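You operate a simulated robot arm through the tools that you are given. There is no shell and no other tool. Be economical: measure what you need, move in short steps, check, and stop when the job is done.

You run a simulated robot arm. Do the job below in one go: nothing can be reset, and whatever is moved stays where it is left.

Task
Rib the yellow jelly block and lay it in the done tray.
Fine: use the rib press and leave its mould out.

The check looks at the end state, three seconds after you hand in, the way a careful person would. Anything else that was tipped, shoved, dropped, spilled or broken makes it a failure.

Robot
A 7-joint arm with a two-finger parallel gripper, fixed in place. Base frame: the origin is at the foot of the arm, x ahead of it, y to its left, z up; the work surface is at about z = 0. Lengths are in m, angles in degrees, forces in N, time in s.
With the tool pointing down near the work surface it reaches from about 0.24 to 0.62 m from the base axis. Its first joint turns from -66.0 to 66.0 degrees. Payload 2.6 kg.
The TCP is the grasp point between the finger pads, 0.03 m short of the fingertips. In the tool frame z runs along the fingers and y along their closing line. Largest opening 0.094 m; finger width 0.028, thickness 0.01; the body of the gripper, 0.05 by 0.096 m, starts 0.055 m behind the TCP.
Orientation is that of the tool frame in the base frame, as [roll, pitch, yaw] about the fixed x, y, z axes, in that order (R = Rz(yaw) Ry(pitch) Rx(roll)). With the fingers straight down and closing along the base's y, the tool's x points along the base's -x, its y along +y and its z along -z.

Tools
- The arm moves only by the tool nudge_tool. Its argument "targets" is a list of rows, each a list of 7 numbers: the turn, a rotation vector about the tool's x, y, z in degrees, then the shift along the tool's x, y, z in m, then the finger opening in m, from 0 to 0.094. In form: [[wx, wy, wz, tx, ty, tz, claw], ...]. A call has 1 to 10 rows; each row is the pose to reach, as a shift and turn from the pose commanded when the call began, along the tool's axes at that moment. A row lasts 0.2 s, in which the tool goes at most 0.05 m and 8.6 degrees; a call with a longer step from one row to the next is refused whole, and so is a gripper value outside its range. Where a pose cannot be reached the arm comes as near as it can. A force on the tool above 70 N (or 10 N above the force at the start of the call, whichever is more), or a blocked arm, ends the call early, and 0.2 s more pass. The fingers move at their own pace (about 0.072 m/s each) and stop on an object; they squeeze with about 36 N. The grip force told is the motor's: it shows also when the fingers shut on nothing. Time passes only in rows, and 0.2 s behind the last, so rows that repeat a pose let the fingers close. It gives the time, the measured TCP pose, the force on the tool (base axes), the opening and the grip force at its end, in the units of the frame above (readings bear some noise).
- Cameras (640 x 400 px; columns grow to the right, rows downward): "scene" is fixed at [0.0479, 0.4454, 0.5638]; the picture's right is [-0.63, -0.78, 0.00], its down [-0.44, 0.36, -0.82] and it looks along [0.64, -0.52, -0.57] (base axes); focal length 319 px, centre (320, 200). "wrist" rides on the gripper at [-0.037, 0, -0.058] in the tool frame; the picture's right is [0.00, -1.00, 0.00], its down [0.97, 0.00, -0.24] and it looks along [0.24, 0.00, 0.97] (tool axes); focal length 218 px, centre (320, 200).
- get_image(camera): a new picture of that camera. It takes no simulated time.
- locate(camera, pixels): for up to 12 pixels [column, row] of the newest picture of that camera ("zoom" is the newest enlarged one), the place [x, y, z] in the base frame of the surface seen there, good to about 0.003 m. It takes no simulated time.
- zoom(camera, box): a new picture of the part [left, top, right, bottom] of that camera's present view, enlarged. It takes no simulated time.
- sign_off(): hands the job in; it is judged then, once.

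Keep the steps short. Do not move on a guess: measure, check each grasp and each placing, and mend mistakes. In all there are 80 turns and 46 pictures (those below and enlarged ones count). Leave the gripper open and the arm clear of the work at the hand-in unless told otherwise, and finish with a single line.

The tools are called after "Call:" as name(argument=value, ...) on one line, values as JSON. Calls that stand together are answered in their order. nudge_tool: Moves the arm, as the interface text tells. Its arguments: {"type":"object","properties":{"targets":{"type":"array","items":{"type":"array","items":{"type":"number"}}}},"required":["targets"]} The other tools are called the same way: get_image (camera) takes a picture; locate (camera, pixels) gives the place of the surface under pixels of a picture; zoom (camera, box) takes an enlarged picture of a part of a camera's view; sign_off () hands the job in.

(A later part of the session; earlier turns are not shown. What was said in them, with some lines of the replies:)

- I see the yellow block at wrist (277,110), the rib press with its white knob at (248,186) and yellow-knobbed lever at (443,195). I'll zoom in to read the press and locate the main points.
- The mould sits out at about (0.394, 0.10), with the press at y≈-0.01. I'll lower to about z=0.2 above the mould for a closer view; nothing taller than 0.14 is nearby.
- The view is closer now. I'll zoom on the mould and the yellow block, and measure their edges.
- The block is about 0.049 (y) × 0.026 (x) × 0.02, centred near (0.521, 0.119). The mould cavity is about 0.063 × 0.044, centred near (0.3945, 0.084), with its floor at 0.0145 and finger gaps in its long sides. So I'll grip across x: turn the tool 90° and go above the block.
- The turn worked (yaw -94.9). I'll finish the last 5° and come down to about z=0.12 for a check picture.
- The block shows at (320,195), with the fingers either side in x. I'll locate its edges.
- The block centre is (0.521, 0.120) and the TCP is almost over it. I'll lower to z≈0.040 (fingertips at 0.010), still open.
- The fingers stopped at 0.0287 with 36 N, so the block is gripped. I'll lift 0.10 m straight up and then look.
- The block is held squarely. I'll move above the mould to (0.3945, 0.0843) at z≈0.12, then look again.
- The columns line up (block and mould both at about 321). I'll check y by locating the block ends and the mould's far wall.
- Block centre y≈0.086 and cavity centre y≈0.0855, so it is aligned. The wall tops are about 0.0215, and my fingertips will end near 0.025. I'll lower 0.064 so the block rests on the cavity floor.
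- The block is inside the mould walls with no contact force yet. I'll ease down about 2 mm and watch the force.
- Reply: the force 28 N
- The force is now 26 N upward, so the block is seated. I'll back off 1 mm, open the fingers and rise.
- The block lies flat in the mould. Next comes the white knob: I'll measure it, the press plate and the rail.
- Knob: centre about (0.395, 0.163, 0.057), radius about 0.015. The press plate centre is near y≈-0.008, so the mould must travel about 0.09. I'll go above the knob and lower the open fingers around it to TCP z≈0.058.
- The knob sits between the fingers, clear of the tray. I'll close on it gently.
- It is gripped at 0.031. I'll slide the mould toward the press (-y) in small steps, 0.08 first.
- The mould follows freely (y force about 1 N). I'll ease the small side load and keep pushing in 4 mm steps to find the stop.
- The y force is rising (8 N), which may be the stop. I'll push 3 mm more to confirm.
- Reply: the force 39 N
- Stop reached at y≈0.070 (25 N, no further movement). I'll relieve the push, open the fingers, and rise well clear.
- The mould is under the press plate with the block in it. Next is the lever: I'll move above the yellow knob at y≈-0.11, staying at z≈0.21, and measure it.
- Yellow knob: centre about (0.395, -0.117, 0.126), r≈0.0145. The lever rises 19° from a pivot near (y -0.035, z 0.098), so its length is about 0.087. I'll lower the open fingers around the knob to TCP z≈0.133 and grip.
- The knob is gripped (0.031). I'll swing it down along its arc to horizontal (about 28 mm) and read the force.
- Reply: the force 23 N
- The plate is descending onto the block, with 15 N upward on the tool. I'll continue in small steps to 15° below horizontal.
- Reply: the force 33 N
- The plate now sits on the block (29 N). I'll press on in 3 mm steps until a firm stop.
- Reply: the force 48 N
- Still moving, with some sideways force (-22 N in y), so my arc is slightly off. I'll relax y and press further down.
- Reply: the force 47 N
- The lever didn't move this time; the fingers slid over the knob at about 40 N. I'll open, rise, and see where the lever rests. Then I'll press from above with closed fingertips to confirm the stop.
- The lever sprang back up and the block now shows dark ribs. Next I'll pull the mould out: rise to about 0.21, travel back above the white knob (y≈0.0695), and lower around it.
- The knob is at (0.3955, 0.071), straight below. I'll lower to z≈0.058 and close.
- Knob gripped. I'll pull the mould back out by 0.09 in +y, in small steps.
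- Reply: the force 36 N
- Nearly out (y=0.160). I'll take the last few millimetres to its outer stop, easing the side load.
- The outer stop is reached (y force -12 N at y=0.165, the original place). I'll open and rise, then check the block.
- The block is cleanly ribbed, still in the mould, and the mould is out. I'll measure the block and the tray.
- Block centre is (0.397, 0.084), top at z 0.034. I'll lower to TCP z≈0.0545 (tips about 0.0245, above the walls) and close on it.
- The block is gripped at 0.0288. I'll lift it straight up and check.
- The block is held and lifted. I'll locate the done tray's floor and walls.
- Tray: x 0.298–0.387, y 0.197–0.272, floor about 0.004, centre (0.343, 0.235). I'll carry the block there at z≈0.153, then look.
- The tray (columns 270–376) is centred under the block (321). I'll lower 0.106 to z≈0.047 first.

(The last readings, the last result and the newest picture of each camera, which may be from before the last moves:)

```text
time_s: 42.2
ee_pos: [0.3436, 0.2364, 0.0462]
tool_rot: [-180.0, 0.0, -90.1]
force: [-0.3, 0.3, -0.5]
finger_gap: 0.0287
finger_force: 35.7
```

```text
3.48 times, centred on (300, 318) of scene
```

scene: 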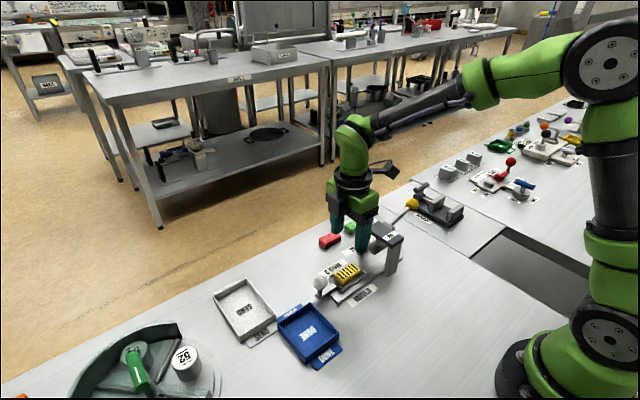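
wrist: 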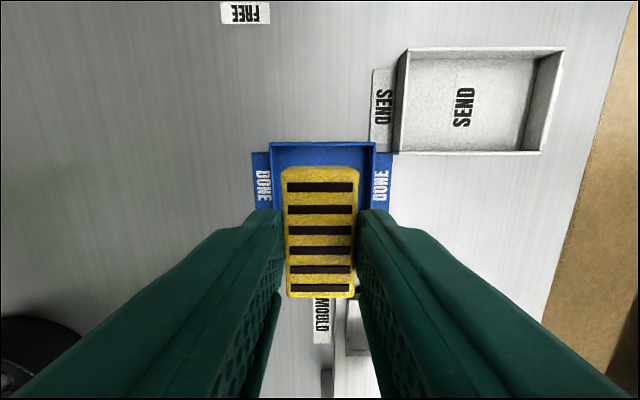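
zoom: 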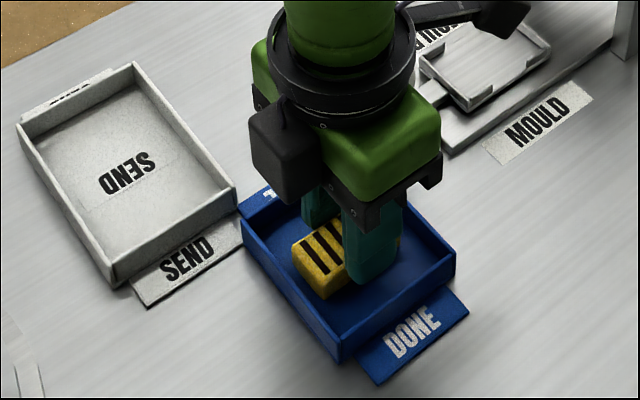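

The block is inside the tray walls with no contact yet. I'll ease down 1 mm at a time.

Call:
nudge_tool(targets=[[0, 0, 0, 0, 0, 0.001, 0.02], [0, 0, 0, 0, 0, 0.002, 0.02]])

```text
time_s: 42.8
ee_pos: [0.3425, 0.2339, 0.0439]
tool_rot: [-180.0, 0.0, -90.1]
force: [-0.2, -0.7, -0.9]
finger_gap: 0.0287
finger_force: 35.8
```

Call:
nudge_tool(targets=[[0, 0, 0, 0, 0, 0.001, 0.02], [0, 0, 0, 0, 0, 0.0015, 0.02]])

```text
time_s: 43.4
ee_pos: [0.3431, 0.2348, 0.0422]
tool_rot: [-180.0, 0.0, -90.1]
force: [-1.5, -1.7, 3.6]
finger_gap: 0.0285
finger_force: 35.4
```

Light contact (3.6 N): the block is on the tray floor. I'll open slightly to 0.046, which stays clear of the walls, and rise.

Call:
nudge_tool(targets=[[0, 0, 0, 0, 0, 0, 0.046], [0, 0, 0, 0, 0, 0, 0.046], [0, 0, 0, 0, 0, 0, 0.046], [0, 0, 0, 0, 0, -0.03, 0.046], [0, 0, 0, 0, 0, -0.07, 0.046], [0, 0, 0, 0, 0, -0.11, 0.06], [0, 0, 0, 0, 0, -0.15, 0.08], [0, 0, 0, 0, 0, -0.19, 0.09], [0, 0, 0, 0, 0, -0.19, 0.09]])

Call:
get_image(camera="wrist")

Call:
zoom(camera="scene", box=[200, 170, 480, 370])

```text
time_s: 45.4
ee_pos: [0.344, 0.2357, 0.2316]
tool_rot: [-179.9, 0.0, -90.2]
force: [0.3, -0.5, 0.8]
finger_gap: 0.0901
finger_force: 0.1
```

```text
10 pictures are left
```

wrist: 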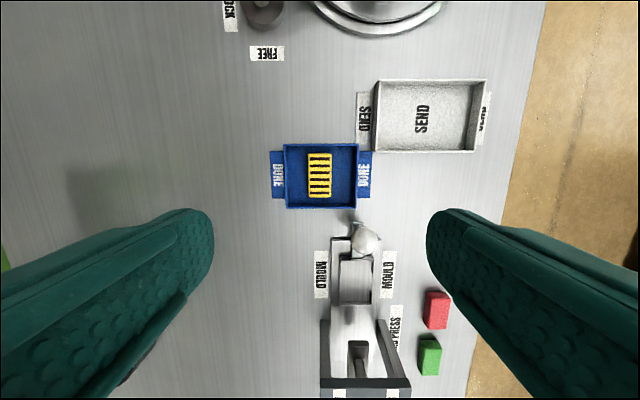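

```text
2.00 times, centred on (340, 270) of scene
```

zoom: 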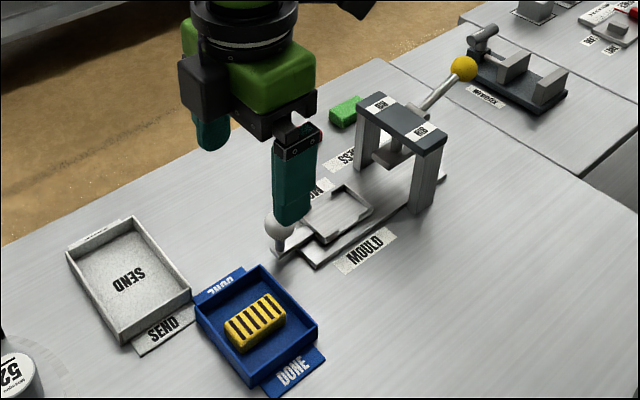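

The ribbed yellow block lies flat in the done tray, the mould is out, the lever is up and everything else is in place. The gripper is open and clear at z=0.23, so I'm handing in.

Call:
sign_off()

```text
The job is handed in.
```

The yellow block is ribbed and lying flat in the done tray, with the rib press's mould left out and nothing else moved.
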